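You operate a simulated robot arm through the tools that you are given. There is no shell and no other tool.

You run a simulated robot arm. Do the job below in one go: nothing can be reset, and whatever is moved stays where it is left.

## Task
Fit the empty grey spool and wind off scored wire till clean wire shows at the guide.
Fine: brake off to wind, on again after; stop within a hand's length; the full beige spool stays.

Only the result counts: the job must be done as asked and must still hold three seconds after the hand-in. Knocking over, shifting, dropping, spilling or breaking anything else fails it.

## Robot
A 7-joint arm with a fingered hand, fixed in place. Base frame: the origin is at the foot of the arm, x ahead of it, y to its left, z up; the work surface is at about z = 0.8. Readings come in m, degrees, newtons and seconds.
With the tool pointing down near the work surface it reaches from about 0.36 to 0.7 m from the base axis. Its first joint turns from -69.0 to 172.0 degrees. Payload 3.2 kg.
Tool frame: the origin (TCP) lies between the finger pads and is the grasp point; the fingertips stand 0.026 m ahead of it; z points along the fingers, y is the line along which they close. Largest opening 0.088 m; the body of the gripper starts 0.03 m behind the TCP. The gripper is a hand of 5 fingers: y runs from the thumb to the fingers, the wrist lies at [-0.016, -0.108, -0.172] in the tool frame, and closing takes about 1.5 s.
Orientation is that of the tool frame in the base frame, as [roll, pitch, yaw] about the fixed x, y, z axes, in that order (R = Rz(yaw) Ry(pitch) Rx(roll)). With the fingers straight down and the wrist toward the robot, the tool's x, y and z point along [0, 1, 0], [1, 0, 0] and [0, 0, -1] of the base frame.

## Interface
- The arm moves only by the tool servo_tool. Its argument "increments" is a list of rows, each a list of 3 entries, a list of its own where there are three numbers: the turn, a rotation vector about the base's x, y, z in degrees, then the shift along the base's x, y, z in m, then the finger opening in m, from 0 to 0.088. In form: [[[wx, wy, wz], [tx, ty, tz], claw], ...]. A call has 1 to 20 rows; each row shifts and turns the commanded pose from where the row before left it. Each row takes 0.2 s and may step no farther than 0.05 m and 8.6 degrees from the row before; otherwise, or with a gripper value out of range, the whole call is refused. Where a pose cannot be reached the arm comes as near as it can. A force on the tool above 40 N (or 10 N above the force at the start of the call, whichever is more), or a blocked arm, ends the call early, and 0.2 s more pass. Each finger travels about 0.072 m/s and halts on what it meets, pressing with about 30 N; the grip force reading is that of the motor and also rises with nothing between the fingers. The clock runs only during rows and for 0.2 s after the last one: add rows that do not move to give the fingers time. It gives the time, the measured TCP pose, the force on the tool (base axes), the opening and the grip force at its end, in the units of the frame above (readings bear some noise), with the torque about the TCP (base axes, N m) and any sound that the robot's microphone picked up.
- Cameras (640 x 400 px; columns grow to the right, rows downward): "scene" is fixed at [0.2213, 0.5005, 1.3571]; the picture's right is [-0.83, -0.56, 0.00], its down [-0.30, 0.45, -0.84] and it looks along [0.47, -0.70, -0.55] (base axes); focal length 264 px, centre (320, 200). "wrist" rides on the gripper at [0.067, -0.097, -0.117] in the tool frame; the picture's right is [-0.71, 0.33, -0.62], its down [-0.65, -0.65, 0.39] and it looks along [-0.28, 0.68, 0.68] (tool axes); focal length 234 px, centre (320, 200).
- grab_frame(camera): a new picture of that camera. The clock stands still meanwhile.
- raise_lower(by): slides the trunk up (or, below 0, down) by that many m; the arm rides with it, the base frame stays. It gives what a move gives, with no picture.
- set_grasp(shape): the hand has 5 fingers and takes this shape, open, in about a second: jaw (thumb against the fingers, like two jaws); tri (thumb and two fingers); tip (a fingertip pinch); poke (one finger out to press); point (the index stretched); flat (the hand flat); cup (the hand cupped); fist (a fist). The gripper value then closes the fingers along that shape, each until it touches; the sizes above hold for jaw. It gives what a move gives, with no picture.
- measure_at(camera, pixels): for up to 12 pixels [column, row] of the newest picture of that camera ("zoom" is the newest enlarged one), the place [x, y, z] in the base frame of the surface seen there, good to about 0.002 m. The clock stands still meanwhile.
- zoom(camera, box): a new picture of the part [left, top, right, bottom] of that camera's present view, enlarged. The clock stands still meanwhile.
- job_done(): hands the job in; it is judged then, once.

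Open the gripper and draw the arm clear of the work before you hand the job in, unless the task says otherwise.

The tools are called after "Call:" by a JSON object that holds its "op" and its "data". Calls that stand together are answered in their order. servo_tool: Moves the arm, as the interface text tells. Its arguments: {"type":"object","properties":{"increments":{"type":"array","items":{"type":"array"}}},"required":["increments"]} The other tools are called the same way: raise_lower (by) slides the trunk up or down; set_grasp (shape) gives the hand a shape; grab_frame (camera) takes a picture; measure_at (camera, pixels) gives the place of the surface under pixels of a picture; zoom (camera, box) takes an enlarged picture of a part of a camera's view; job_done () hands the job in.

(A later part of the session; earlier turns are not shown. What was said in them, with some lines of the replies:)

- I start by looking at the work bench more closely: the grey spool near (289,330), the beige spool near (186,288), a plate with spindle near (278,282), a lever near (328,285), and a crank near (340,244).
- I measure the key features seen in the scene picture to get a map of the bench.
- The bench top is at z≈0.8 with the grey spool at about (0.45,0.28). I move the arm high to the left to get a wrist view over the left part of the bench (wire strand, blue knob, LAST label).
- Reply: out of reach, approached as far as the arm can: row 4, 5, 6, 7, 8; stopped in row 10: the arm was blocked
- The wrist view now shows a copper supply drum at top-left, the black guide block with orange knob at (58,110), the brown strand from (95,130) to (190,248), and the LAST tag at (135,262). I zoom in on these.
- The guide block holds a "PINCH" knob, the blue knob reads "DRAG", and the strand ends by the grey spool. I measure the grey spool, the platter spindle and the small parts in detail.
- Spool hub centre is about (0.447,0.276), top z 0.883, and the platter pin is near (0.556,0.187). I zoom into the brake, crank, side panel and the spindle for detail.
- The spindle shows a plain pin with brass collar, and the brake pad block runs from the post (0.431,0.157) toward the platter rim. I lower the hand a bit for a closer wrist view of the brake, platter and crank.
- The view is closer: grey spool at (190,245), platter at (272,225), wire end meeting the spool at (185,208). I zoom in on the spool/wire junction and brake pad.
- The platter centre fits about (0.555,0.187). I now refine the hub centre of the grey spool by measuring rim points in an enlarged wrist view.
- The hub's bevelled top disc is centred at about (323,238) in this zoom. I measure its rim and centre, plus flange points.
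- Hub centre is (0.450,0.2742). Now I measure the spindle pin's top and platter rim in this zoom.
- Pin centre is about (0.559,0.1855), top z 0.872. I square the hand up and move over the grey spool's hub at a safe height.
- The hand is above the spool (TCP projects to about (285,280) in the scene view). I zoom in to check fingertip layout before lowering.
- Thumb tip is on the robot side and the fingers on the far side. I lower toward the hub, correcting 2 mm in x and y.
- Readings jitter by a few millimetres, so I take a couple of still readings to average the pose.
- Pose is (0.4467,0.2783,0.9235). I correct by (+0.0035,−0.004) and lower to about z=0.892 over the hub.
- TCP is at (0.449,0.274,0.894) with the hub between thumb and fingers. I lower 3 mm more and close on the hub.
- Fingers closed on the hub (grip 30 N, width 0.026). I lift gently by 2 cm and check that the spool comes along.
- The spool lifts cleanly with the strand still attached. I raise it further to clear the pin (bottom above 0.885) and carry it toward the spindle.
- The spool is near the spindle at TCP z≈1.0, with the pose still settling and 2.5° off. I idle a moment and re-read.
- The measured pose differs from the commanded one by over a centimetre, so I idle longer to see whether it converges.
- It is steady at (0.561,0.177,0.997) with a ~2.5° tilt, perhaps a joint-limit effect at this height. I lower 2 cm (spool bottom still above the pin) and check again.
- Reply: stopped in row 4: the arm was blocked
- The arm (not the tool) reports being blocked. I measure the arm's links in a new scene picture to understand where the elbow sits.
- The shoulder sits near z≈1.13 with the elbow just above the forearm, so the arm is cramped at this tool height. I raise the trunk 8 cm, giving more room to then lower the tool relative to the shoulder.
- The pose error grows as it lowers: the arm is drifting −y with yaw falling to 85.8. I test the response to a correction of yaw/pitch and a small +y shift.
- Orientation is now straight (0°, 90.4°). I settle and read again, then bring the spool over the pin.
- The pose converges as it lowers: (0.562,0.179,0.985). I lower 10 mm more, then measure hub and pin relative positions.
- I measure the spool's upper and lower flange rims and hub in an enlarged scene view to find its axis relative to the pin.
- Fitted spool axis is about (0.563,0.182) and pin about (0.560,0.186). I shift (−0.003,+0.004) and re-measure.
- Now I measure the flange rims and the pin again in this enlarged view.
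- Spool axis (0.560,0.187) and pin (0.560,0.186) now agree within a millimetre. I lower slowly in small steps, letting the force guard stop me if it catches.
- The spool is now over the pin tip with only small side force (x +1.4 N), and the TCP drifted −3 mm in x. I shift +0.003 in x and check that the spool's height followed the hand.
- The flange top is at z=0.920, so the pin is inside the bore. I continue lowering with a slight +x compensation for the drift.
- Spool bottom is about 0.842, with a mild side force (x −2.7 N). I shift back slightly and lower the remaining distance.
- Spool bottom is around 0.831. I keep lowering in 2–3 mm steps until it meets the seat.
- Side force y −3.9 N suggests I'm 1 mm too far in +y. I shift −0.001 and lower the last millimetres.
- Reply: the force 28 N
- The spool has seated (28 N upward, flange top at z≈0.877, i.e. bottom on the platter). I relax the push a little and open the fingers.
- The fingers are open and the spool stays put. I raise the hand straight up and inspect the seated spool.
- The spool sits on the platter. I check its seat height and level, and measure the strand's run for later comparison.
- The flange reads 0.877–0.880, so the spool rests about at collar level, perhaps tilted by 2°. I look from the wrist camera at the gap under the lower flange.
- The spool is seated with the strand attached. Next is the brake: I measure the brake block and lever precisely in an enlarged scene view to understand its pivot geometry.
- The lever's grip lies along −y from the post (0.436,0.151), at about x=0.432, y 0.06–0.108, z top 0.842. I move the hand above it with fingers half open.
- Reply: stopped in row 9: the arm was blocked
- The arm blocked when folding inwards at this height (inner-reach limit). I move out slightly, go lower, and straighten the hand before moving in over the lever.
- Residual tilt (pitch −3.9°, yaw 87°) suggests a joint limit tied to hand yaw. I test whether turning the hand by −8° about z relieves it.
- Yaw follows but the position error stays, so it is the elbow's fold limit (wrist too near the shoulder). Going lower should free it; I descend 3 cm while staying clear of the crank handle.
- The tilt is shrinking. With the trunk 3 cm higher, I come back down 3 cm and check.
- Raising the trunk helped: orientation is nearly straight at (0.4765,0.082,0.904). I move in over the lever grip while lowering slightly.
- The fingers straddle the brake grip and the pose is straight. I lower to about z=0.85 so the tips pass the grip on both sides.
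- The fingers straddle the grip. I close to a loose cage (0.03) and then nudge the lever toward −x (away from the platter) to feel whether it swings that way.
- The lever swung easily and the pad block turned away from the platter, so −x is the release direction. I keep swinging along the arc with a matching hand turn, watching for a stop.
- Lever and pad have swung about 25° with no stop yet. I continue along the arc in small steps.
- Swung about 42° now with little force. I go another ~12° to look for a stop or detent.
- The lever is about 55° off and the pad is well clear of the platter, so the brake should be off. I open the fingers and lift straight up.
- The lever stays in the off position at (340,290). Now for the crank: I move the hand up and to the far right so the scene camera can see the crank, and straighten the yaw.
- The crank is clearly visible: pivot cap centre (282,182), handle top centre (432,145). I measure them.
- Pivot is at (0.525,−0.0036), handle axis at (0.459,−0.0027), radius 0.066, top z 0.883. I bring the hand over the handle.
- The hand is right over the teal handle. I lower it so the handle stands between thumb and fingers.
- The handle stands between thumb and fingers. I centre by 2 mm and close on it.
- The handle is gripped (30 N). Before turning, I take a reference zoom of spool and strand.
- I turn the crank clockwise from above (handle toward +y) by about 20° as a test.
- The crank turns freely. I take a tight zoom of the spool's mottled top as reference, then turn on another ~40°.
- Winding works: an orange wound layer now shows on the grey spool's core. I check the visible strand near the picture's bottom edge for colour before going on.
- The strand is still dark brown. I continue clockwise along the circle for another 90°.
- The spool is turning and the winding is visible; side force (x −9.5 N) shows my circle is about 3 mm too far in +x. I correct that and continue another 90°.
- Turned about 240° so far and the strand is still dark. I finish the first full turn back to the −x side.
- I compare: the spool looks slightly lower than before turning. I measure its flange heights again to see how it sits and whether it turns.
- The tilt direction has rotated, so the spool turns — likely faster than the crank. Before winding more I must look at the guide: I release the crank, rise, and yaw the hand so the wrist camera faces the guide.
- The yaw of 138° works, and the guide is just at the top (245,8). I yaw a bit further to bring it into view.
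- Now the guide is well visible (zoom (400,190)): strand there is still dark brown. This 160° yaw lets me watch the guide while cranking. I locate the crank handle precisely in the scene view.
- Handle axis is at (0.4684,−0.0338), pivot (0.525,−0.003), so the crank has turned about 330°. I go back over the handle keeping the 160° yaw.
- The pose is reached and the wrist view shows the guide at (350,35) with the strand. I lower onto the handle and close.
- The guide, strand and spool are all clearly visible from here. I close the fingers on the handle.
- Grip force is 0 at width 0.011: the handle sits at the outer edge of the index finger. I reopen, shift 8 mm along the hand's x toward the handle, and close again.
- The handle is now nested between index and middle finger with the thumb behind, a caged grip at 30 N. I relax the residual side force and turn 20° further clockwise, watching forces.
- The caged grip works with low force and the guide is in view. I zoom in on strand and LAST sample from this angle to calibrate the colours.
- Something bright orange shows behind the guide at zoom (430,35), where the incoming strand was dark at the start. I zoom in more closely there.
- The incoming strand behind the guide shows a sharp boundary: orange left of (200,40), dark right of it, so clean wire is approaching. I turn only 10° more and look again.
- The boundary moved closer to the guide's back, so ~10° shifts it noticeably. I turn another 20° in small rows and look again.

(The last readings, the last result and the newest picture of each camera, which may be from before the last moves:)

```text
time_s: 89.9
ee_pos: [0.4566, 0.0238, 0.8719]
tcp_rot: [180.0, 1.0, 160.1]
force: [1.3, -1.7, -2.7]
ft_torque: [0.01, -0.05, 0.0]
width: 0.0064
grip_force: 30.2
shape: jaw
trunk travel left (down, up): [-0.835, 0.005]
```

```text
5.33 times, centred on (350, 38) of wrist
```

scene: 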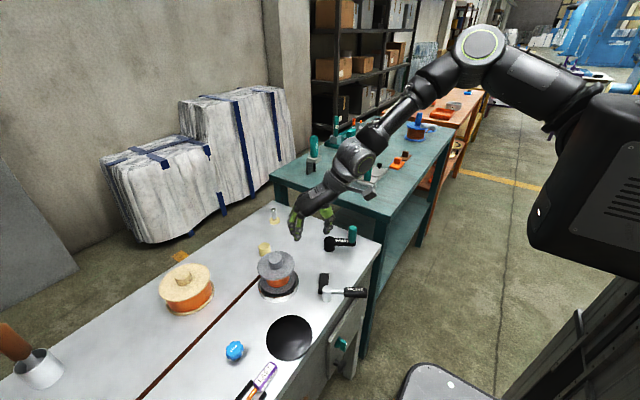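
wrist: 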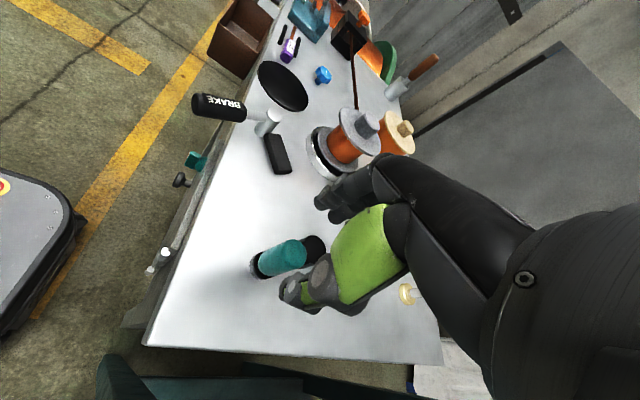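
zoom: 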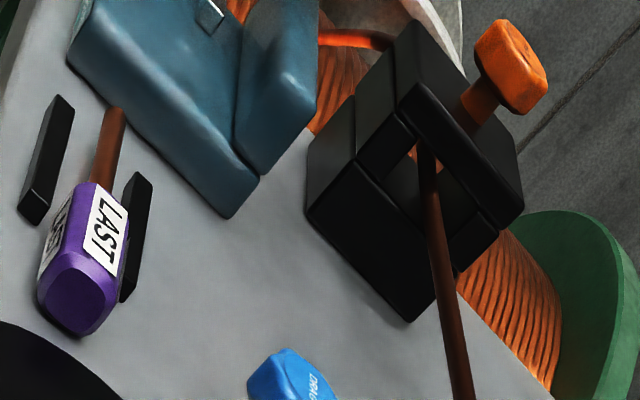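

That dark patch does not move steadily, so it is probably shadow rather than the transition. The strand at the exit is still dark; I turn another 40° and check both views.

Call:
{"op": "servo_tool", "data": {"increments": [[[0, 0, 0], [0.0051, 0.0102, 0], 0.01], [[0, 0, 0], [0.0068, 0.0092, 0], 0.01], [[0, 0, 0], [0.0083, 0.0079, 0], 0.01], [[0, 0, 0], [0.0095, 0.0063, 0], 0.01], [[0, 0, 0], [0, 0, 0], 0.01]]}}

Call:
{"op": "zoom", "data": {"camera": "wrist", "box": [290, 0, 410, 75]}}

Call:
{"op": "zoom", "data": {"camera": "scene", "box": [120, 320, 280, 400]}}

Call:
{"op": "zoom", "data": {"camera": "scene", "box": [250, 240, 305, 305]}}

```text
time_s: 91.1
ee_pos: [0.4854, 0.0558, 0.8717]
tcp_rot: [-179.8, 1.0, 160.1]
force: [3.1, -7.3, -1.5]
ft_torque: [-0.04, -0.05, -0.06]
width: 0.0066
grip_force: 29.7
shape: jaw
trunk travel left (down, up): [-0.835, 0.005]
```

```text
5.33 times, centred on (350, 38) of wrist
```

zoom: 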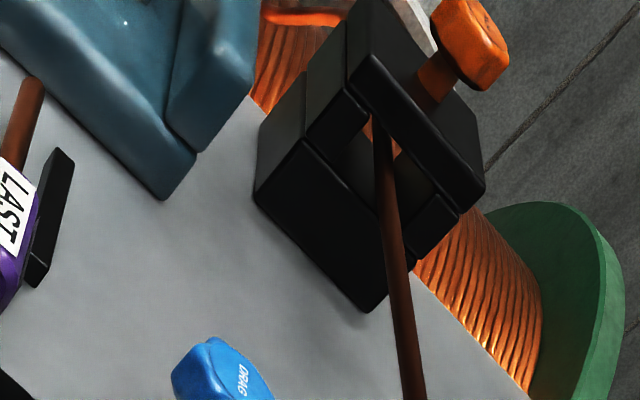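

```text
4.00 times, centred on (200, 360) of scene
```

zoom: 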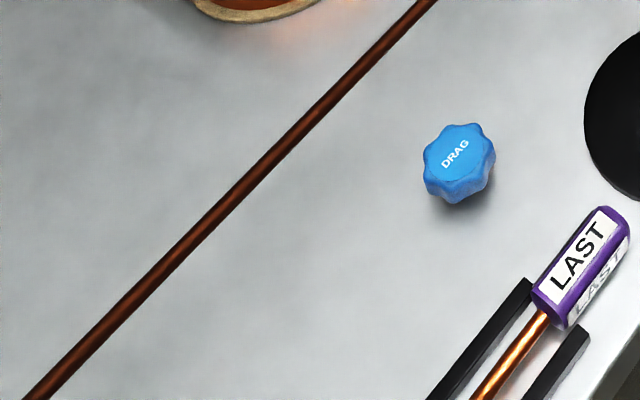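

```text
6.15 times, centred on (278, 272) of scene
```

zoom: 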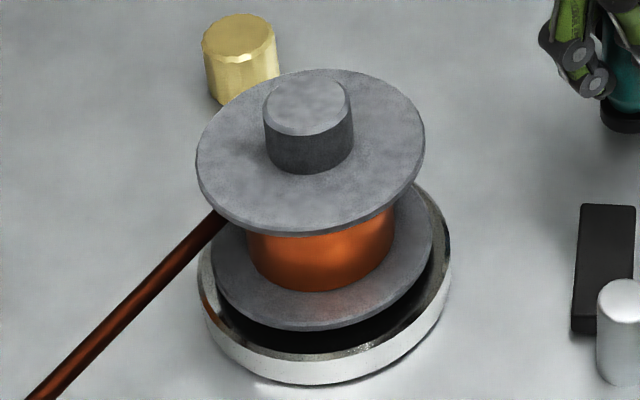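

The spool's look repeats exactly every half crank turn, so the spool turns twice per crank turn (~0.3 m of wire per turn). Strand is still dark everywhere; I go on 40°, easing the y force.

Call:
{"op": "servo_tool", "data": {"increments": [[[0, 0, 0], [0.0105, 0.0026, 0], 0.01], [[0, 0, 0], [0.0111, 0.0027, 0], 0.01], [[0, 0, 0], [0.0114, 0.0007, 0], 0.01], [[0, 0, 0], [0.0113, -0.0012, 0], 0.01], [[0, 0, 0], [0, 0, 0], 0.01]]}}

Call:
{"op": "zoom", "data": {"camera": "wrist", "box": [270, 0, 390, 75]}}

Call:
{"op": "zoom", "data": {"camera": "scene", "box": [120, 320, 280, 400]}}

```text
time_s: 92.3
ee_pos: [0.5301, 0.0618, 0.8715]
tcp_rot: [-180.0, 1.1, 160.1]
force: [-1.6, -3.7, -2.6]
ft_torque: [0.02, 0.02, -0.03]
width: 0.0062
grip_force: 30.4
shape: jaw
trunk travel left (down, up): [-0.835, 0.005]
```

```text
5.33 times, centred on (330, 38) of wrist
```

zoom: 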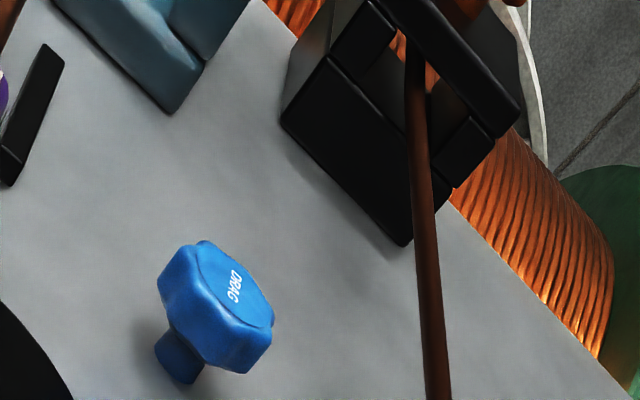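

```text
4.00 times, centred on (200, 360) of scene
```

zoom: 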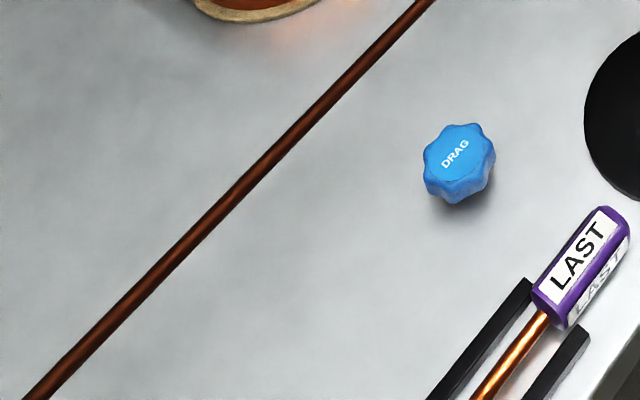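

Still dark at the exit. I turn another 40°.

Call:
{"op": "servo_tool", "data": {"increments": [[[0, 0, 0], [0.011, -0.0042, 0], 0.01], [[0, 0, 0], [0.0102, -0.0051, 0], 0.01], [[0, 0, 0], [0.0092, -0.0068, 0], 0.01], [[0, 0, 0], [0.0079, -0.0083, 0], 0.01], [[0, 0, 0], [0, 0, 0], 0.01]]}}

Call:
{"op": "zoom", "data": {"camera": "wrist", "box": [270, 0, 390, 75]}}

Call:
{"op": "zoom", "data": {"camera": "scene", "box": [120, 320, 280, 400]}}

```text
time_s: 93.5
ee_pos: [0.5689, 0.0355, 0.872]
tcp_rot: [-179.9, 1.2, 160.0]
force: [-3.0, -3.0, -3.7]
ft_torque: [0.01, 0.01, -0.02]
width: 0.0061
grip_force: 29.8
shape: jaw
trunk travel left (down, up): [-0.835, 0.005]
```

```text
5.33 times, centred on (330, 38) of wrist
```

zoom: 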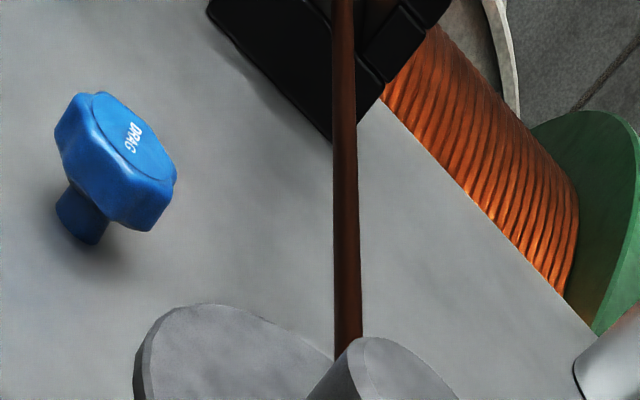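

```text
4.00 times, centred on (200, 360) of scene
```

zoom: 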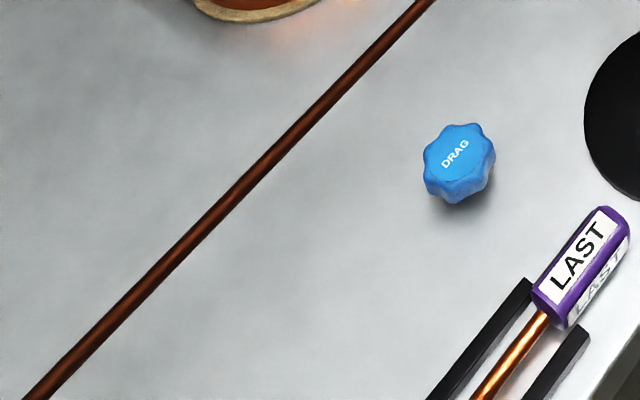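

Still dark brown all along. I turn another 40°.

Call:
{"op": "servo_tool", "data": {"increments": [[[0, 0, 0], [0.0053, -0.01, 0], 0.01], [[0, 0, 0], [0.0046, -0.0105, 0], 0.01], [[0, 0, 0], [0.0027, -0.0111, 0], 0.01], [[0, 0, 0], [0.0007, -0.0114, 0], 0.01], [[0, 0, 0], [0, 0, 0], 0.01]]}}

Call:
{"op": "zoom", "data": {"camera": "wrist", "box": [270, 0, 390, 75]}}

Call:
{"op": "zoom", "data": {"camera": "scene", "box": [120, 320, 280, 400]}}

```text
time_s: 94.7
ee_pos: [0.5802, -0.0067, 0.8711]
tcp_rot: [-179.9, 1.1, 160.0]
force: [-4.6, -0.6, -0.6]
ft_torque: [0.08, 0.04, 0.01]
width: 0.0063
grip_force: 29.6
shape: jaw
trunk travel left (down, up): [-0.835, 0.005]
```

```text
5.33 times, centred on (330, 38) of wrist
```

zoom: 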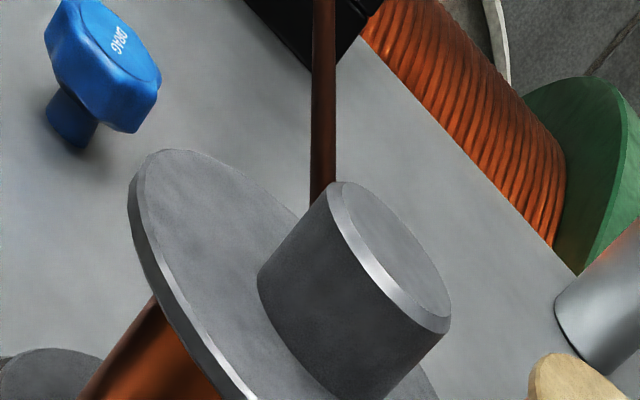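

```text
4.00 times, centred on (200, 360) of scene
```

zoom: 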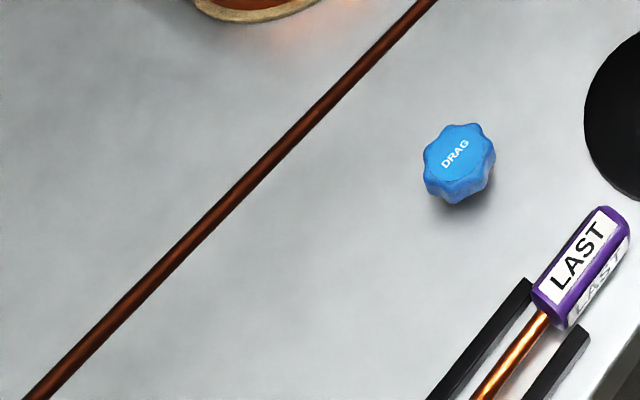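

No change yet. I continue another 40° around the far side.

Call:
{"op": "servo_tool", "data": {"increments": [[[0, 0, 0], [-0.0022, -0.0113, 0], 0.01], [[0, 0, 0], [-0.0032, -0.011, 0], 0.01], [[0, 0, 0], [-0.0051, -0.0102, 0], 0.01], [[0, 0, 0], [-0.0068, -0.0092, 0], 0.01], [[0, 0, 0], [0, 0, 0], 0.01]]}}

Call:
{"op": "zoom", "data": {"camera": "wrist", "box": [270, 0, 390, 75]}}

Call:
{"op": "zoom", "data": {"camera": "scene", "box": [120, 320, 280, 400]}}

```text
time_s: 95.9
ee_pos: [0.5625, -0.0484, 0.8709]
tcp_rot: [-179.9, 1.2, 160.1]
force: [-2.4, 1.1, 1.2]
ft_torque: [0.12, -0.02, -0.01]
width: 0.0064
grip_force: 30.0
shape: jaw
trunk travel left (down, up): [-0.835, 0.005]
```

```text
5.33 times, centred on (330, 38) of wrist
```

zoom: 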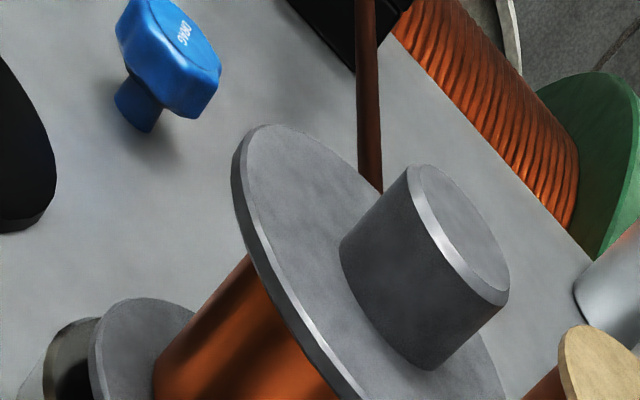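

```text
4.00 times, centred on (200, 360) of scene
```

zoom: 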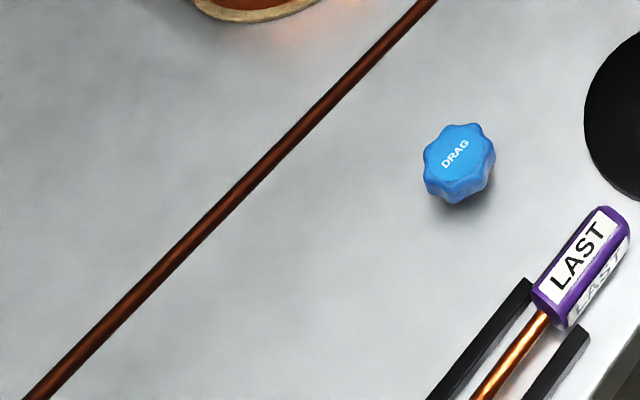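

Still dark. I turn 50° more.

Call:
{"op": "servo_tool", "data": {"increments": [[[0, 0, 0], [-0.0083, -0.0079, 0], 0.01], [[0, 0, 0], [-0.0095, -0.0063, 0], 0.01], [[0, 0, 0], [-0.0105, -0.0046, 0], 0.01], [[0, 0, 0], [-0.0111, -0.0027, 0], 0.01], [[0, 0, 0], [-0.0114, -0.0007, 0], 0.01], [[0, 0, 0], [0, 0, 0], 0.01]]}}

Call:
{"op": "zoom", "data": {"camera": "wrist", "box": [290, 0, 410, 75]}}

Call:
{"op": "zoom", "data": {"camera": "scene", "box": [120, 320, 280, 400]}}

```text
time_s: 97.3
ee_pos: [0.5116, -0.0698, 0.872]
tcp_rot: [-179.8, 1.1, 160.1]
force: [0.8, 0.8, 1.9]
ft_torque: [0.15, -0.1, 0.01]
width: 0.0064
grip_force: 29.5
shape: jaw
trunk travel left (down, up): [-0.835, 0.005]
```

```text
5.33 times, centred on (350, 38) of wrist
```

zoom: 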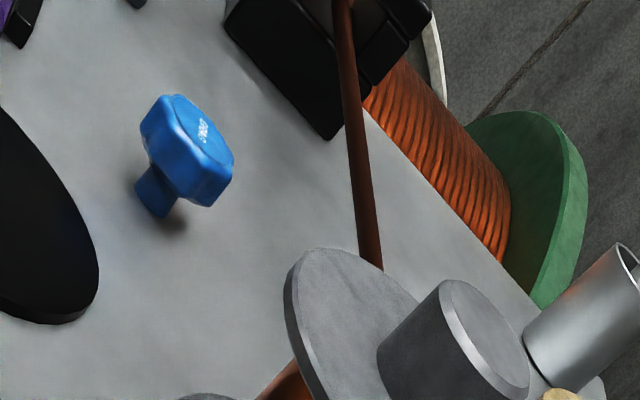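

```text
4.00 times, centred on (200, 360) of scene
```

zoom: 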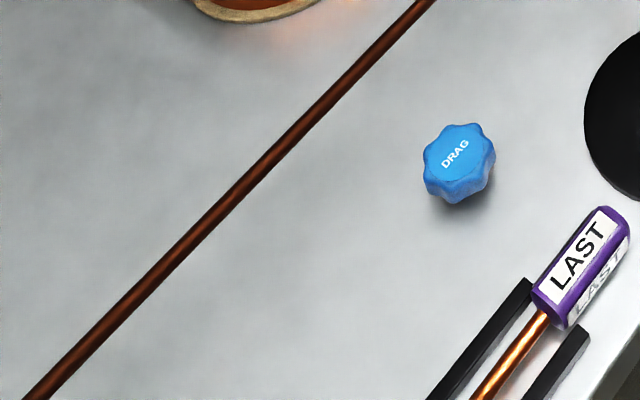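

At the very top of the wrist zoom (344,4) the strand looks lighter. I zoom in right at the guide exit.

Call:
{"op": "zoom", "data": {"camera": "wrist", "box": [330, 0, 378, 30]}}

```text
13.33 times, centred on (354, 15) of wrist
```

zoom: 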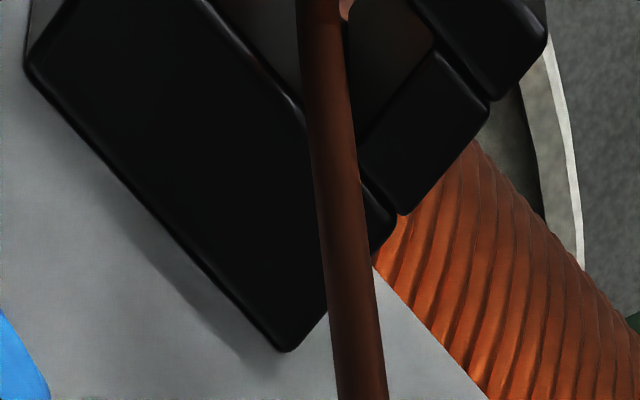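

Uniform brown still at the exit. I continue 50° more.

Call:
{"op": "servo_tool", "data": {"increments": [[[0, 0, 0], [-0.0113, 0.0012, 0], 0.01], [[0, 0, 0], [-0.011, 0.0032, 0], 0.01], [[0, 0, 0], [-0.0102, 0.0051, 0], 0.01], [[0, 0, 0], [-0.0092, 0.0068, 0], 0.01], [[0, 0, 0], [-0.0079, 0.0083, 0], 0.01], [[0, 0, 0], [0, 0, 0], 0.01]]}}

Call:
{"op": "zoom", "data": {"camera": "wrist", "box": [290, 0, 410, 75]}}

Call:
{"op": "zoom", "data": {"camera": "scene", "box": [120, 320, 280, 400]}}

```text
time_s: 98.7
ee_pos: [0.462, -0.0447, 0.8721]
tcp_rot: [-179.8, 1.0, 160.2]
force: [2.2, 1.3, 1.6]
ft_torque: [0.11, -0.08, -0.01]
width: 0.0065
grip_force: 29.9
shape: jaw
trunk travel left (down, up): [-0.835, 0.005]
```

```text
5.33 times, centred on (350, 38) of wrist
```

zoom: 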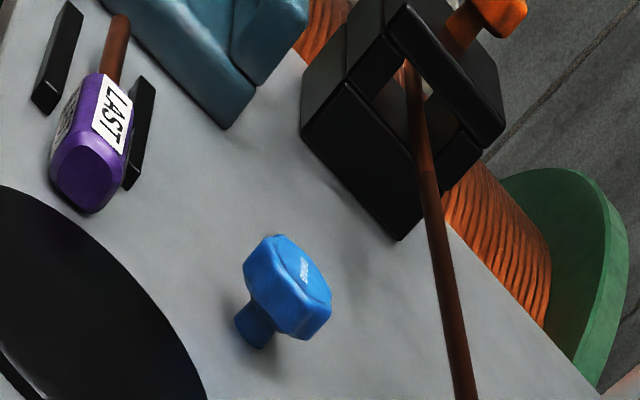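

```text
4.00 times, centred on (200, 360) of scene
```

zoom: 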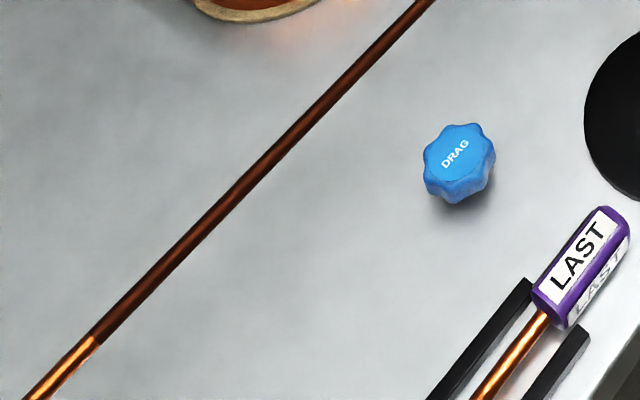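

Clean bright copper now shows past the guide: boundary at scene zoom (98,342), and at (428,170) in the wrist zoom. I stop winding and measure how far the boundary is from the guide exit.

Call:
{"op": "measure_at", "data": {"camera": "zoom", "pixels": [[96, 344], [70, 362], [50, 378], [110, 330], [150, 290], [30, 395]]}}

Call:
{"op": "zoom", "data": {"camera": "wrist", "box": [345, 0, 393, 45]}}

Call:
{"op": "measure_at", "data": {"camera": "zoom", "pixels": [[300, 260], [325, 310], [290, 200], [270, 120], [310, 285], [320, 350]]}}

```text
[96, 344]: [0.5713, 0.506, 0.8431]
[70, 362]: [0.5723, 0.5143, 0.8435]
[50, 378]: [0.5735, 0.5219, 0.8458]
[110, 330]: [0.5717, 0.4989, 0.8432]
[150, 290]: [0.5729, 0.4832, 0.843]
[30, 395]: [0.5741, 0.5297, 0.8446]
```

```text
8.89 times, centred on (369, 22) of wrist
```

zoom: 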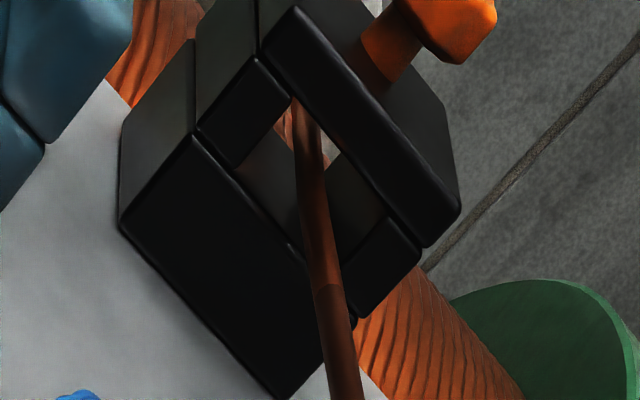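

```text
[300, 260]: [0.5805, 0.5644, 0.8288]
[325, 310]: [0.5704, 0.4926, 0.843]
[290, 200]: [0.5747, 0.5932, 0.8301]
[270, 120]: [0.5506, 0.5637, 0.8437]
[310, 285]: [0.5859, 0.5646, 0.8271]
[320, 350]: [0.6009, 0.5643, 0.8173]
```

The boundary is at y≈0.505, about 6 cm past the guide face (y≈0.565) — well within a hand's length. I release the crank and rise straight up.

Call:
{"op": "servo_tool", "data": {"increments": [[[0, 0, 0], [0, 0, 0], 0.03], [[0, 0, 0], [0, 0, 0], 0.05], [[0, 0, 0], [0, 0, 0], 0.07], [[0, 0, 0], [0, 0, 0], 0.07], [[0, 0, 0], [0, 0, 0.01], 0.07], [[0, 0, 0], [0, 0, 0.02], 0.07], [[0, 0, 0], [0, 0, 0.02], 0.07], [[0, 0, 0], [0, 0, 0], 0.07]]}}

Call:
{"op": "grab_frame", "data": {"camera": "scene"}}

Call:
{"op": "zoom", "data": {"camera": "scene", "box": [120, 320, 280, 400]}}

Call:
{"op": "zoom", "data": {"camera": "scene", "box": [250, 210, 390, 310]}}

```text
time_s: 100.5
ee_pos: [0.4627, -0.0462, 0.9219]
tcp_rot: [-179.8, 1.0, 160.0]
force: [0.3, 0.1, -0.8]
ft_torque: [-0.02, -0.03, 0.02]
width: 0.0698
grip_force: 0.1
shape: jaw
trunk travel left (down, up): [-0.835, 0.005]
```

```text
taken
```

scene: 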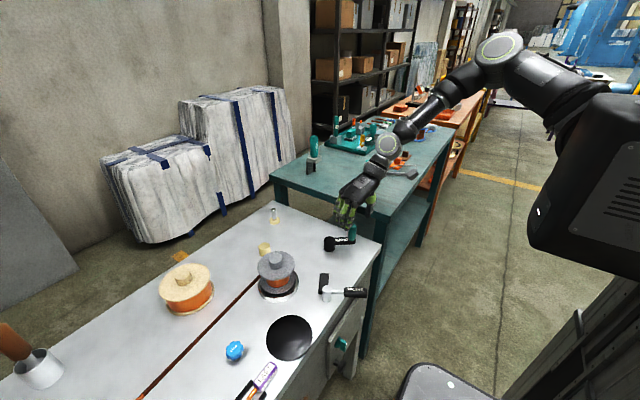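

```text
4.00 times, centred on (200, 360) of scene
```

zoom: 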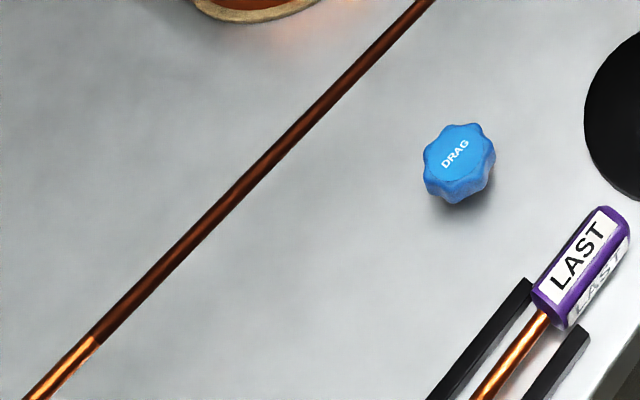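

```text
4.00 times, centred on (320, 260) of scene
```

zoom: 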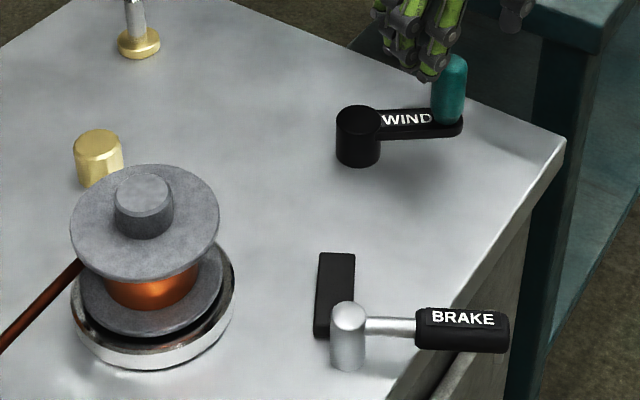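

The strand holds its place after release. Now I measure the brake lever's present position to swing it back.

Call:
{"op": "measure_at", "data": {"camera": "zoom", "pixels": [[348, 315], [390, 325], [420, 320], [460, 315], [500, 320], [460, 345], [325, 255], [352, 258], [318, 325], [345, 290]]}}

```text
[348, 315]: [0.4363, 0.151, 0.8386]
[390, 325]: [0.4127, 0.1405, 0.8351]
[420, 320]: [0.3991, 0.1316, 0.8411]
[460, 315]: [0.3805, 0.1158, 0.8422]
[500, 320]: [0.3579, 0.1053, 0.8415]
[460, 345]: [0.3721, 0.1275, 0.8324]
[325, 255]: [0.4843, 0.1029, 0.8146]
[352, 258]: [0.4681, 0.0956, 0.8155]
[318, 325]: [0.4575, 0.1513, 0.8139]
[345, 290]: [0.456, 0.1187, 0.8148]
```

Lever points to about 210° (57° from its original direction). I rotate the hand back to yaw ~62° and go to the spot I left the lever from.

Call:
{"op": "servo_tool", "data": {"increments": [[[0, 0, -8], [0.005, 0.005, 0], 0.06], [[0, 0, -8], [0.005, 0.01, 0], 0.06], [[0, 0, -8], [0, 0.01, 0], 0.05], [[0, 0, -8], [0, 0.01, 0], 0.05], [[0, 0, -8], [0, 0.01, 0], 0.05], [[0, 0, -8], [0, 0.01, 0], 0.05], [[0, 0, -8], [0, 0.01, 0], 0.05], [[0, 0, -8], [0, 0.01, 0], 0.05], [[0, 0, -8], [-0.005, 0.01, 0], 0.05], [[0, 0, -8], [-0.005, 0.01, 0], 0.05], [[0, 0, -8], [-0.005, 0.003, 0], 0.05], [[0, 0, -8], [-0.005, 0, 0], 0.05], [[0, 0, -4], [0, 0, -0.008], 0.05], [[0, 0, 0], [0, 0, 0], 0.05], [[0, 0, 0], [0, 0, 0], 0.05]]}}

Call:
{"op": "grab_frame", "data": {"camera": "scene"}}

```text
time_s: 103.7
ee_pos: [0.4521, 0.0531, 0.914]
tcp_rot: [-179.9, 1.2, 60.1]
force: [1.3, 0.8, 0.4]
ft_torque: [0.01, 0.0, 0.01]
width: 0.0507
grip_force: 0.0
shape: jaw
trunk travel left (down, up): [-0.835, 0.005]
```

```text
taken
```

scene: 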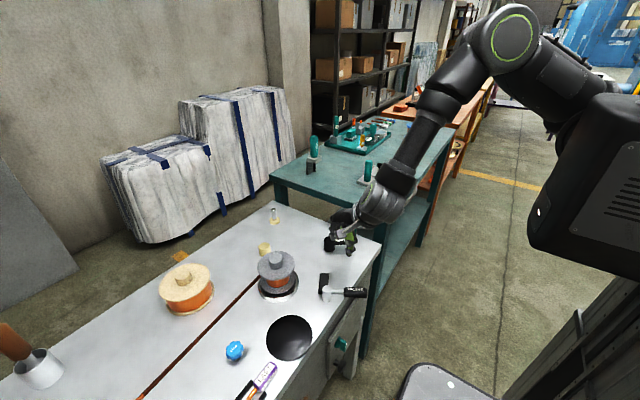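

I move in over the lever grip, lowering gradually to keep within reach.

Call:
{"op": "servo_tool", "data": {"increments": [[[0, 0, 0], [-0.02, 0.02, -0.006], 0.05], [[0, 0, 0], [-0.02, 0.02, -0.007], 0.05], [[0, 0, 0], [-0.02, 0.015, -0.007], 0.05], [[0, 0, -4], [-0.011, 0.009, -0.006], 0.05], [[0, 0, 0], [0, 0, 0], 0.05], [[0, 0, 0], [0, 0, 0], 0.05], [[0, 0, 0], [0, 0, 0], 0.05]]}}

Call:
{"op": "zoom", "data": {"camera": "scene", "box": [290, 220, 410, 320]}}

Call:
{"op": "zoom", "data": {"camera": "wrist", "box": [160, 140, 400, 340]}}

```text
time_s: 105.3
ee_pos: [0.3825, 0.1176, 0.8884]
tcp_rot: [-179.8, 1.1, 56.1]
force: [-0.7, 0.0, 0.0]
ft_torque: [-0.01, 0.01, 0.02]
width: 0.0501
grip_force: 0.2
shape: jaw
trunk travel left (down, up): [-0.835, 0.005]
```

```text
4.00 times, centred on (350, 270) of scene
```

zoom: 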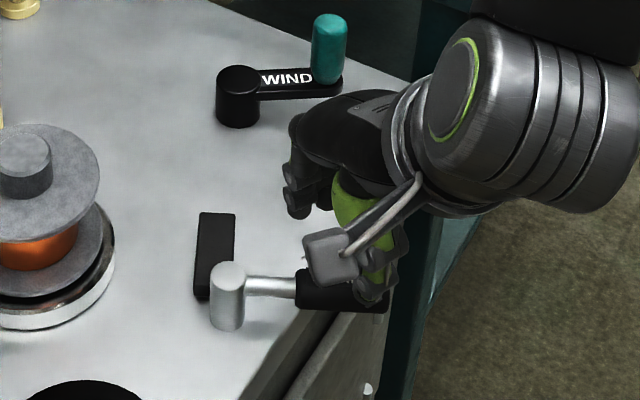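

```text
2.00 times, centred on (280, 240) of wrist
```

zoom: 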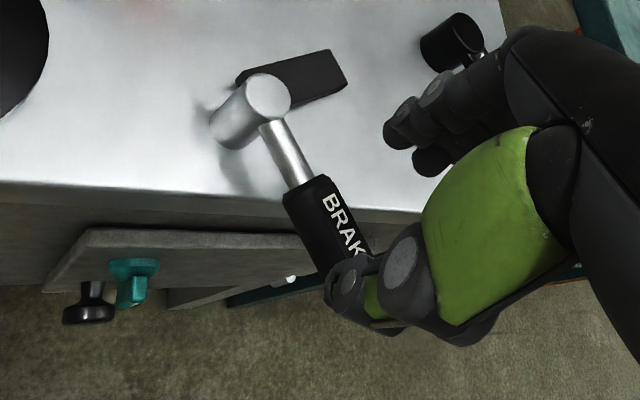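

The thumb is on the outer side and the fingers on the inner side of the lever. I open slightly wider and lower to z≈0.848.

Call:
{"op": "servo_tool", "data": {"increments": [[[0, 0, 0], [-0.002, 0, 0], 0.06], [[0, 0, 0], [0, 0, -0.01], 0.06], [[0, 0, 0], [0, 0, -0.01], 0.06], [[0, 0, 0], [0, 0, -0.01], 0.06], [[0, 0, 0], [0, 0, -0.009], 0.06], [[0, 0, 0], [0, 0, 0], 0.06], [[0, 0, 0], [0, 0, 0], 0.06]]}}

Call:
{"op": "zoom", "data": {"camera": "scene", "box": [290, 220, 410, 320]}}

Call:
{"op": "zoom", "data": {"camera": "wrist", "box": [160, 140, 400, 340]}}

```text
time_s: 106.9
ee_pos: [0.3802, 0.1175, 0.848]
tcp_rot: [-179.9, 1.1, 56.1]
force: [0.1, -0.5, 0.2]
ft_torque: [0.03, 0.01, 0.0]
width: 0.0594
grip_force: 0.1
shape: jaw
trunk travel left (down, up): [-0.835, 0.005]
```

```text
4.00 times, centred on (350, 270) of scene
```

zoom: 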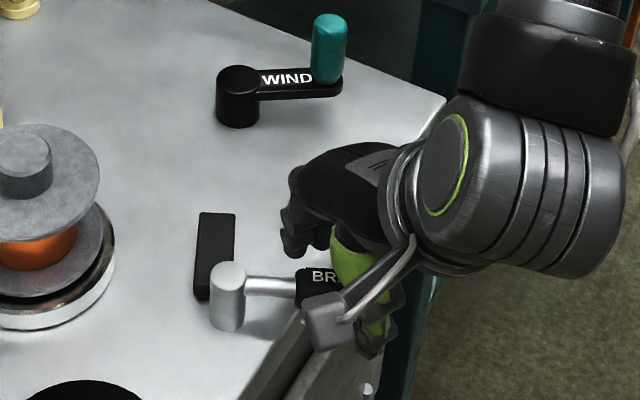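

```text
2.00 times, centred on (280, 240) of wrist
```

zoom: 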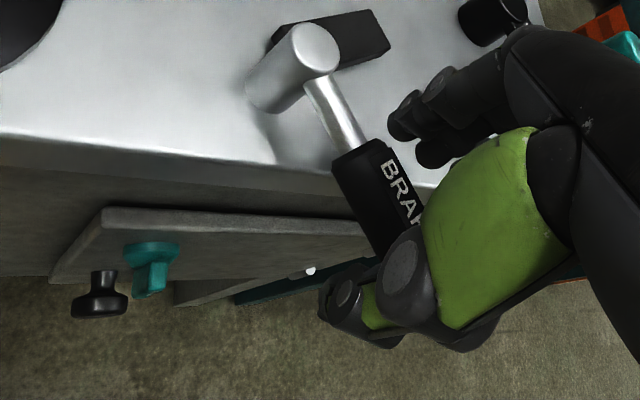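

The lever is between thumb and fingers. I close to a loose cage and start swinging it back along the arc.

Call:
{"op": "servo_tool", "data": {"increments": [[[0, 0, 0], [0, 0, 0], 0.045], [[0, 0, 0], [0, 0, 0], 0.032], [[0, 0, 0], [0, 0, 0], 0.032], [[0, 0, 6], [0.0062, -0.0088, 0], 0.032], [[0, 0, 6], [0.008, -0.008, 0], 0.032], [[0, 0, 6], [0.0093, -0.0065, 0], 0.032], [[0, 0, 0], [0, 0, 0], 0.032]]}}

Call:
{"op": "zoom", "data": {"camera": "scene", "box": [290, 220, 410, 320]}}

```text
time_s: 108.5
ee_pos: [0.4039, 0.0935, 0.8492]
tcp_rot: [-179.9, 1.1, 74.2]
force: [-1.6, 0.4, -0.4]
ft_torque: [0.01, 0.02, 0.06]
width: 0.033
grip_force: 0.1
shape: jaw
trunk travel left (down, up): [-0.835, 0.005]
```

```text
4.00 times, centred on (350, 270) of scene
```

zoom: 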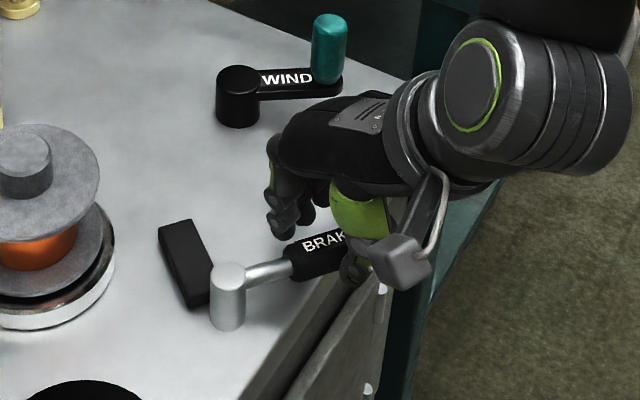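

The lever follows. I continue the swing toward its original position.

Call:
{"op": "servo_tool", "data": {"increments": [[[0, 0, 5], [0.0103, -0.0048, 0], 0.032], [[0, 0, 5], [0.0109, -0.0029, 0], 0.032], [[0, 0, 3], [0.0056, -0.0008, 0], 0.032], [[0, 0, 0], [0, 0, 0], 0.032], [[0, 0, 0], [0, 0, 0], 0.032]]}}

Call:
{"op": "zoom", "data": {"camera": "scene", "box": [290, 220, 410, 320]}}

```text
time_s: 109.7
ee_pos: [0.4305, 0.0835, 0.8491]
tcp_rot: [-179.8, 1.1, 87.1]
force: [-1.7, -0.9, -0.1]
ft_torque: [-0.04, 0.02, 0.04]
width: 0.0328
grip_force: 0.0
shape: jaw
trunk travel left (down, up): [-0.835, 0.005]
```

```text
4.00 times, centred on (350, 270) of scene
```

zoom: 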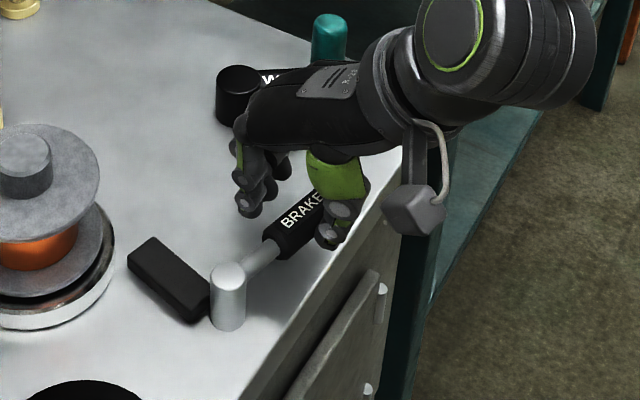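

Nearly home. I push the last bit in small steps, watching for the stop.

Call:
{"op": "servo_tool", "data": {"increments": [[[0, 0, 1], [0.003, 0.0005, 0], 0.032], [[0, 0, 1], [0.003, 0.0005, 0], 0.032], [[0, 0, 0], [0.002, 0, 0], 0.032], [[0, 0, 0], [0, 0, 0], 0.032], [[0, 0, 0], [0, 0, 0], 0.032]]}}

Call:
{"op": "zoom", "data": {"camera": "scene", "box": [290, 220, 410, 320]}}

Call:
{"op": "measure_at", "data": {"camera": "zoom", "pixels": [[148, 240], [128, 262], [205, 305], [215, 280], [300, 205], [285, 230]]}}

```text
time_s: 110.9
ee_pos: [0.4384, 0.086, 0.8492]
tcp_rot: [-179.8, 1.1, 89.1]
force: [-1.4, -1.2, -0.6]
ft_torque: [-0.04, 0.0, 0.01]
width: 0.0325
grip_force: 0.0
shape: jaw
trunk travel left (down, up): [-0.835, 0.005]
```

```text
4.00 times, centred on (350, 270) of scene
```

zoom: 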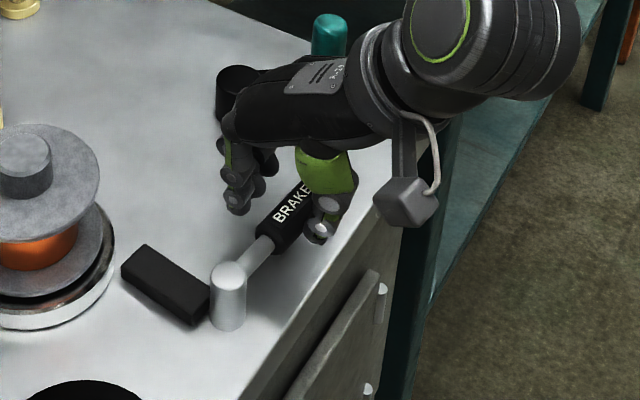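

```text
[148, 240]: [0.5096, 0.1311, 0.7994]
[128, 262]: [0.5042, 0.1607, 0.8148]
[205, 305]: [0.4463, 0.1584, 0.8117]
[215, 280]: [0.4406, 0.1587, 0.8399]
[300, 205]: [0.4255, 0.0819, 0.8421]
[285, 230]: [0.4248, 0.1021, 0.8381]
```

The lever is about 7° short of its original direction (grip at x≈0.425 versus 0.432). I push on in small steps until it meets its stop.

Call:
{"op": "servo_tool", "data": {"increments": [[[0, 0, 1], [0.003, 0, 0], 0.032], [[0, 0, 1], [0.003, 0, 0], 0.032], [[0, 0, 0], [0.002, 0, 0], 0.032], [[0, 0, 0], [0, 0, 0], 0.032], [[0, 0, 0], [0, 0, 0], 0.032]]}}

Call:
{"op": "zoom", "data": {"camera": "scene", "box": [290, 220, 410, 320]}}

Call:
{"op": "measure_at", "data": {"camera": "zoom", "pixels": [[140, 245], [125, 262], [200, 300], [200, 280], [295, 205], [280, 230]]}}

```text
time_s: 112.1
ee_pos: [0.4471, 0.0851, 0.8486]
tcp_rot: [-180.0, 1.1, 91.0]
force: [-2.6, -1.6, 0.6]
ft_torque: [-0.08, 0.09, -0.02]
width: 0.0329
grip_force: 0.1
shape: jaw
trunk travel left (down, up): [-0.835, 0.005]
```

```text
4.00 times, centred on (350, 270) of scene
```

zoom: 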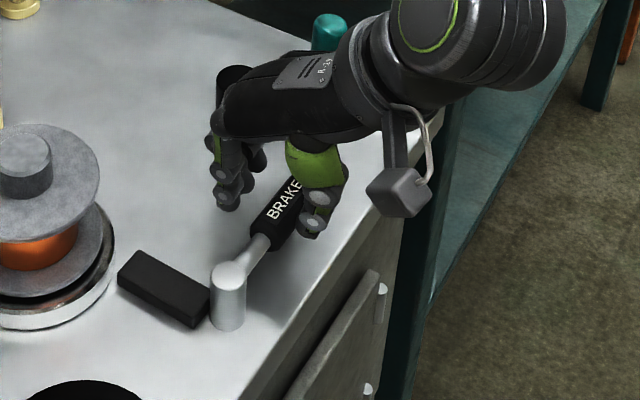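

```text
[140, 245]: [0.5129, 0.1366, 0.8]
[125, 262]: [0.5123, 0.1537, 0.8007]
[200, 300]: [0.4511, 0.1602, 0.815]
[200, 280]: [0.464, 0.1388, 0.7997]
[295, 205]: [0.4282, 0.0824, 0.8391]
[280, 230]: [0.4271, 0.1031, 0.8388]
```

The pad block's corners are back at their original pixels ((305,282) and (299,289) in scene). I push a few millimetres more to be sure it is against its stop.

Call:
{"op": "servo_tool", "data": {"increments": [[[0, 0, 0], [0.002, 0, 0], 0.032], [[0, 0, 0], [0.002, 0, 0], 0.032], [[0, 0, 0], [0.002, 0, 0], 0.032], [[0, 0, 0], [0, 0, 0], 0.032], [[0, 0, 0], [0, 0, 0], 0.032]]}}

Call:
{"op": "zoom", "data": {"camera": "scene", "box": [295, 255, 350, 310]}}

```text
time_s: 113.3
ee_pos: [0.4504, 0.0863, 0.8491]
tcp_rot: [-179.9, 1.2, 91.1]
force: [-5.7, -0.4, 1.7]
ft_torque: [0.01, 0.19, 0.04]
width: 0.0343
grip_force: 0.1
shape: jaw
trunk travel left (down, up): [-0.835, 0.005]
```

```text
7.27 times, centred on (322, 282) of scene
```

zoom: 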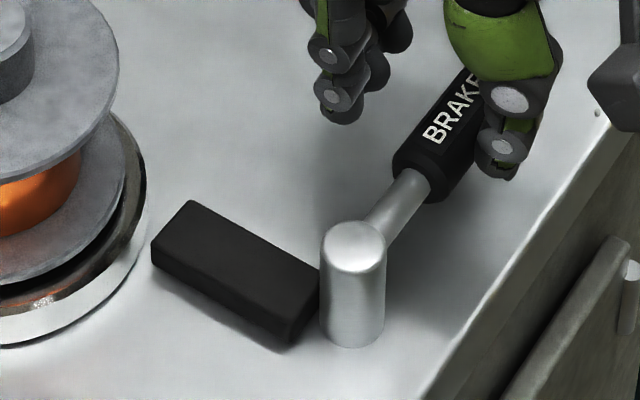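

Resistance has built up (−5.7 N) and lever and pad match their original picture exactly, so the brake is on. I back off slightly, open, and rise.

Call:
{"op": "servo_tool", "data": {"increments": [[[0, 0, 0], [-0.004, 0, 0], 0.04], [[0, 0, 0], [-0.004, 0, 0], 0.05], [[0, 0, 0], [0, 0, 0], 0.06], [[0, 0, 0], [0, 0, 0.01], 0.06], [[0, 0, 0], [0, 0, 0.02], 0.06], [[0, 0, 0], [0.01, 0, 0.02], 0.06], [[0, 0, 0], [0.02, -0.01, 0.02], 0.06], [[0, 0, 0], [0.03, -0.02, 0.01], 0.06], [[0, 0, 0], [0.03, -0.03, 0], 0.06], [[0, 0, 0], [0.02, -0.03, 0], 0.07], [[0, 0, 0], [0, -0.03, 0], 0.088], [[0, 0, 0], [0, 0, 0], 0.088], [[0, 0, 0], [0, 0, 0], 0.088]]}}

Call:
{"op": "grab_frame", "data": {"camera": "scene"}}

Call:
{"op": "zoom", "data": {"camera": "scene", "box": [250, 210, 390, 310]}}

Call:
{"op": "zoom", "data": {"camera": "scene", "box": [120, 320, 280, 400]}}

```text
time_s: 116.1
ee_pos: [0.5548, -0.0336, 0.9291]
tcp_rot: [-179.9, 1.1, 91.0]
force: [-0.7, -0.3, -0.4]
ft_torque: [-0.01, 0.0, -0.01]
width: 0.0879
grip_force: 0.0
shape: jaw
trunk travel left (down, up): [-0.835, 0.005]
```

```text
taken
```

scene: 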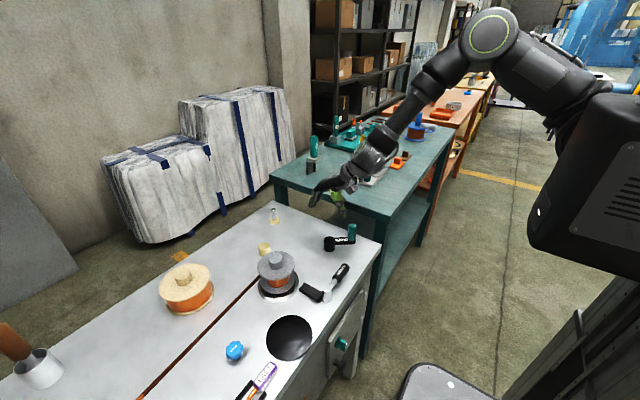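

```text
4.00 times, centred on (320, 260) of scene
```

zoom: 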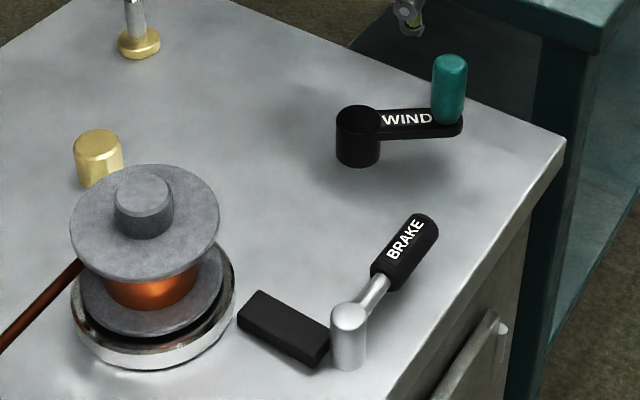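

```text
4.00 times, centred on (200, 360) of scene
```

zoom: 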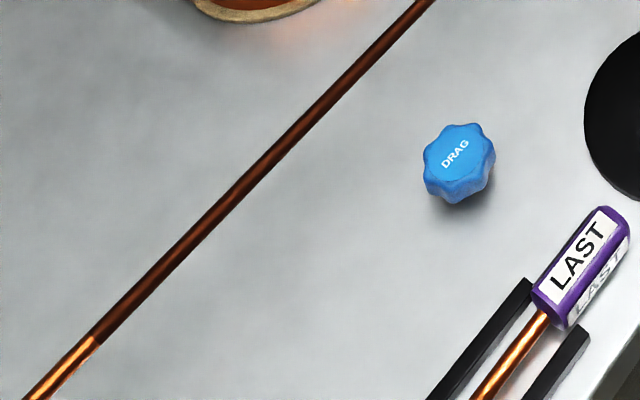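

Brake lever is back on, spool in place, and the clean/scored boundary unchanged. I draw the arm up and away to the right, clear of the work.

Call:
{"op": "servo_tool", "data": {"increments": [[[0, 0, 0], [0.01, -0.02, 0.02], 0.088], [[0, 0, 0], [0.01, -0.03, 0.03], 0.088], [[0, 0, 0], [0, -0.03, 0.03], 0.088], [[0, 0, 0], [0, -0.03, 0.03], 0.088], [[0, 0, 0], [0, -0.03, 0.02], 0.088], [[0, 0, 0], [0, 0, 0], 0.088], [[0, 0, 0], [0, 0, 0], 0.088], [[0, 0, 0], [0, 0, 0], 0.088], [[0, 0, 0], [0, 0, 0], 0.088], [[0, 0, 0], [0, 0, 0], 0.088], [[0, 0, 0], [0, 0, 0], 0.088]]}}

Call:
{"op": "grab_frame", "data": {"camera": "scene"}}

Call:
{"op": "zoom", "data": {"camera": "scene", "box": [120, 230, 380, 400]}}

```text
time_s: 118.5
ee_pos: [0.5738, -0.174, 1.0577]
tcp_rot: [-180.0, 1.1, 91.1]
force: [0.0, -0.4, -0.6]
ft_torque: [-0.01, 0.0, 0.01]
width: 0.0879
grip_force: 0.0
shape: jaw
trunk travel left (down, up): [-0.835, 0.005]
```

```text
taken
```

scene: 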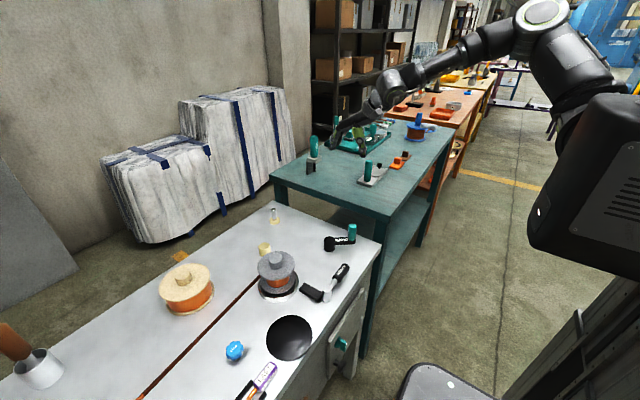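

```text
2.35 times, centred on (250, 315) of scene
```

zoom: 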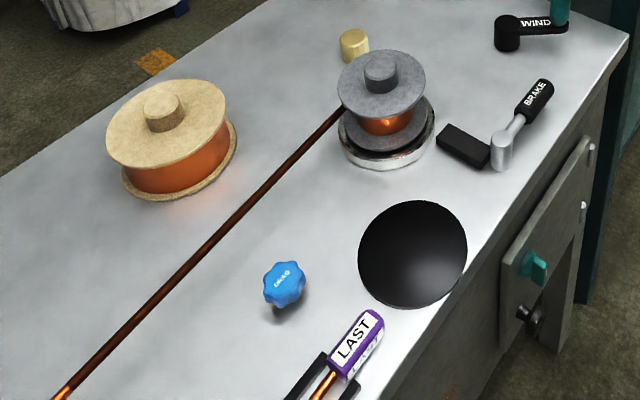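

The arm is clear with the gripper open. The grey spool is fitted and wound, clean copper shows about 6 cm past the guide, the brake is back on, and the beige spool and the other items are untouched, so I hand in.

Call:
{"op": "job_done", "data": {}}

```text
The job is handed in.
```

The job is handed in. The grey spool is on the spindle, and the scored wire is wound off until clean copper shows at the guide.

- **Spool:** it sits on the spindle's collar with a tilt of about 2–3 degrees. It turned freely and took up the wire all the way through.
- **Wire:** I stopped the crank with the clean section about 6 cm past the guide face, within a hand's length. The boundary did not move after I let go of the crank.
- **Brake:** I swung the lever off before winding. Afterwards I pushed it back against its stop, and its position matches the starting picture.
- **Other items:** I did not touch the beige spool or the loose parts on the bench. The arm is drawn clear with the hand open.
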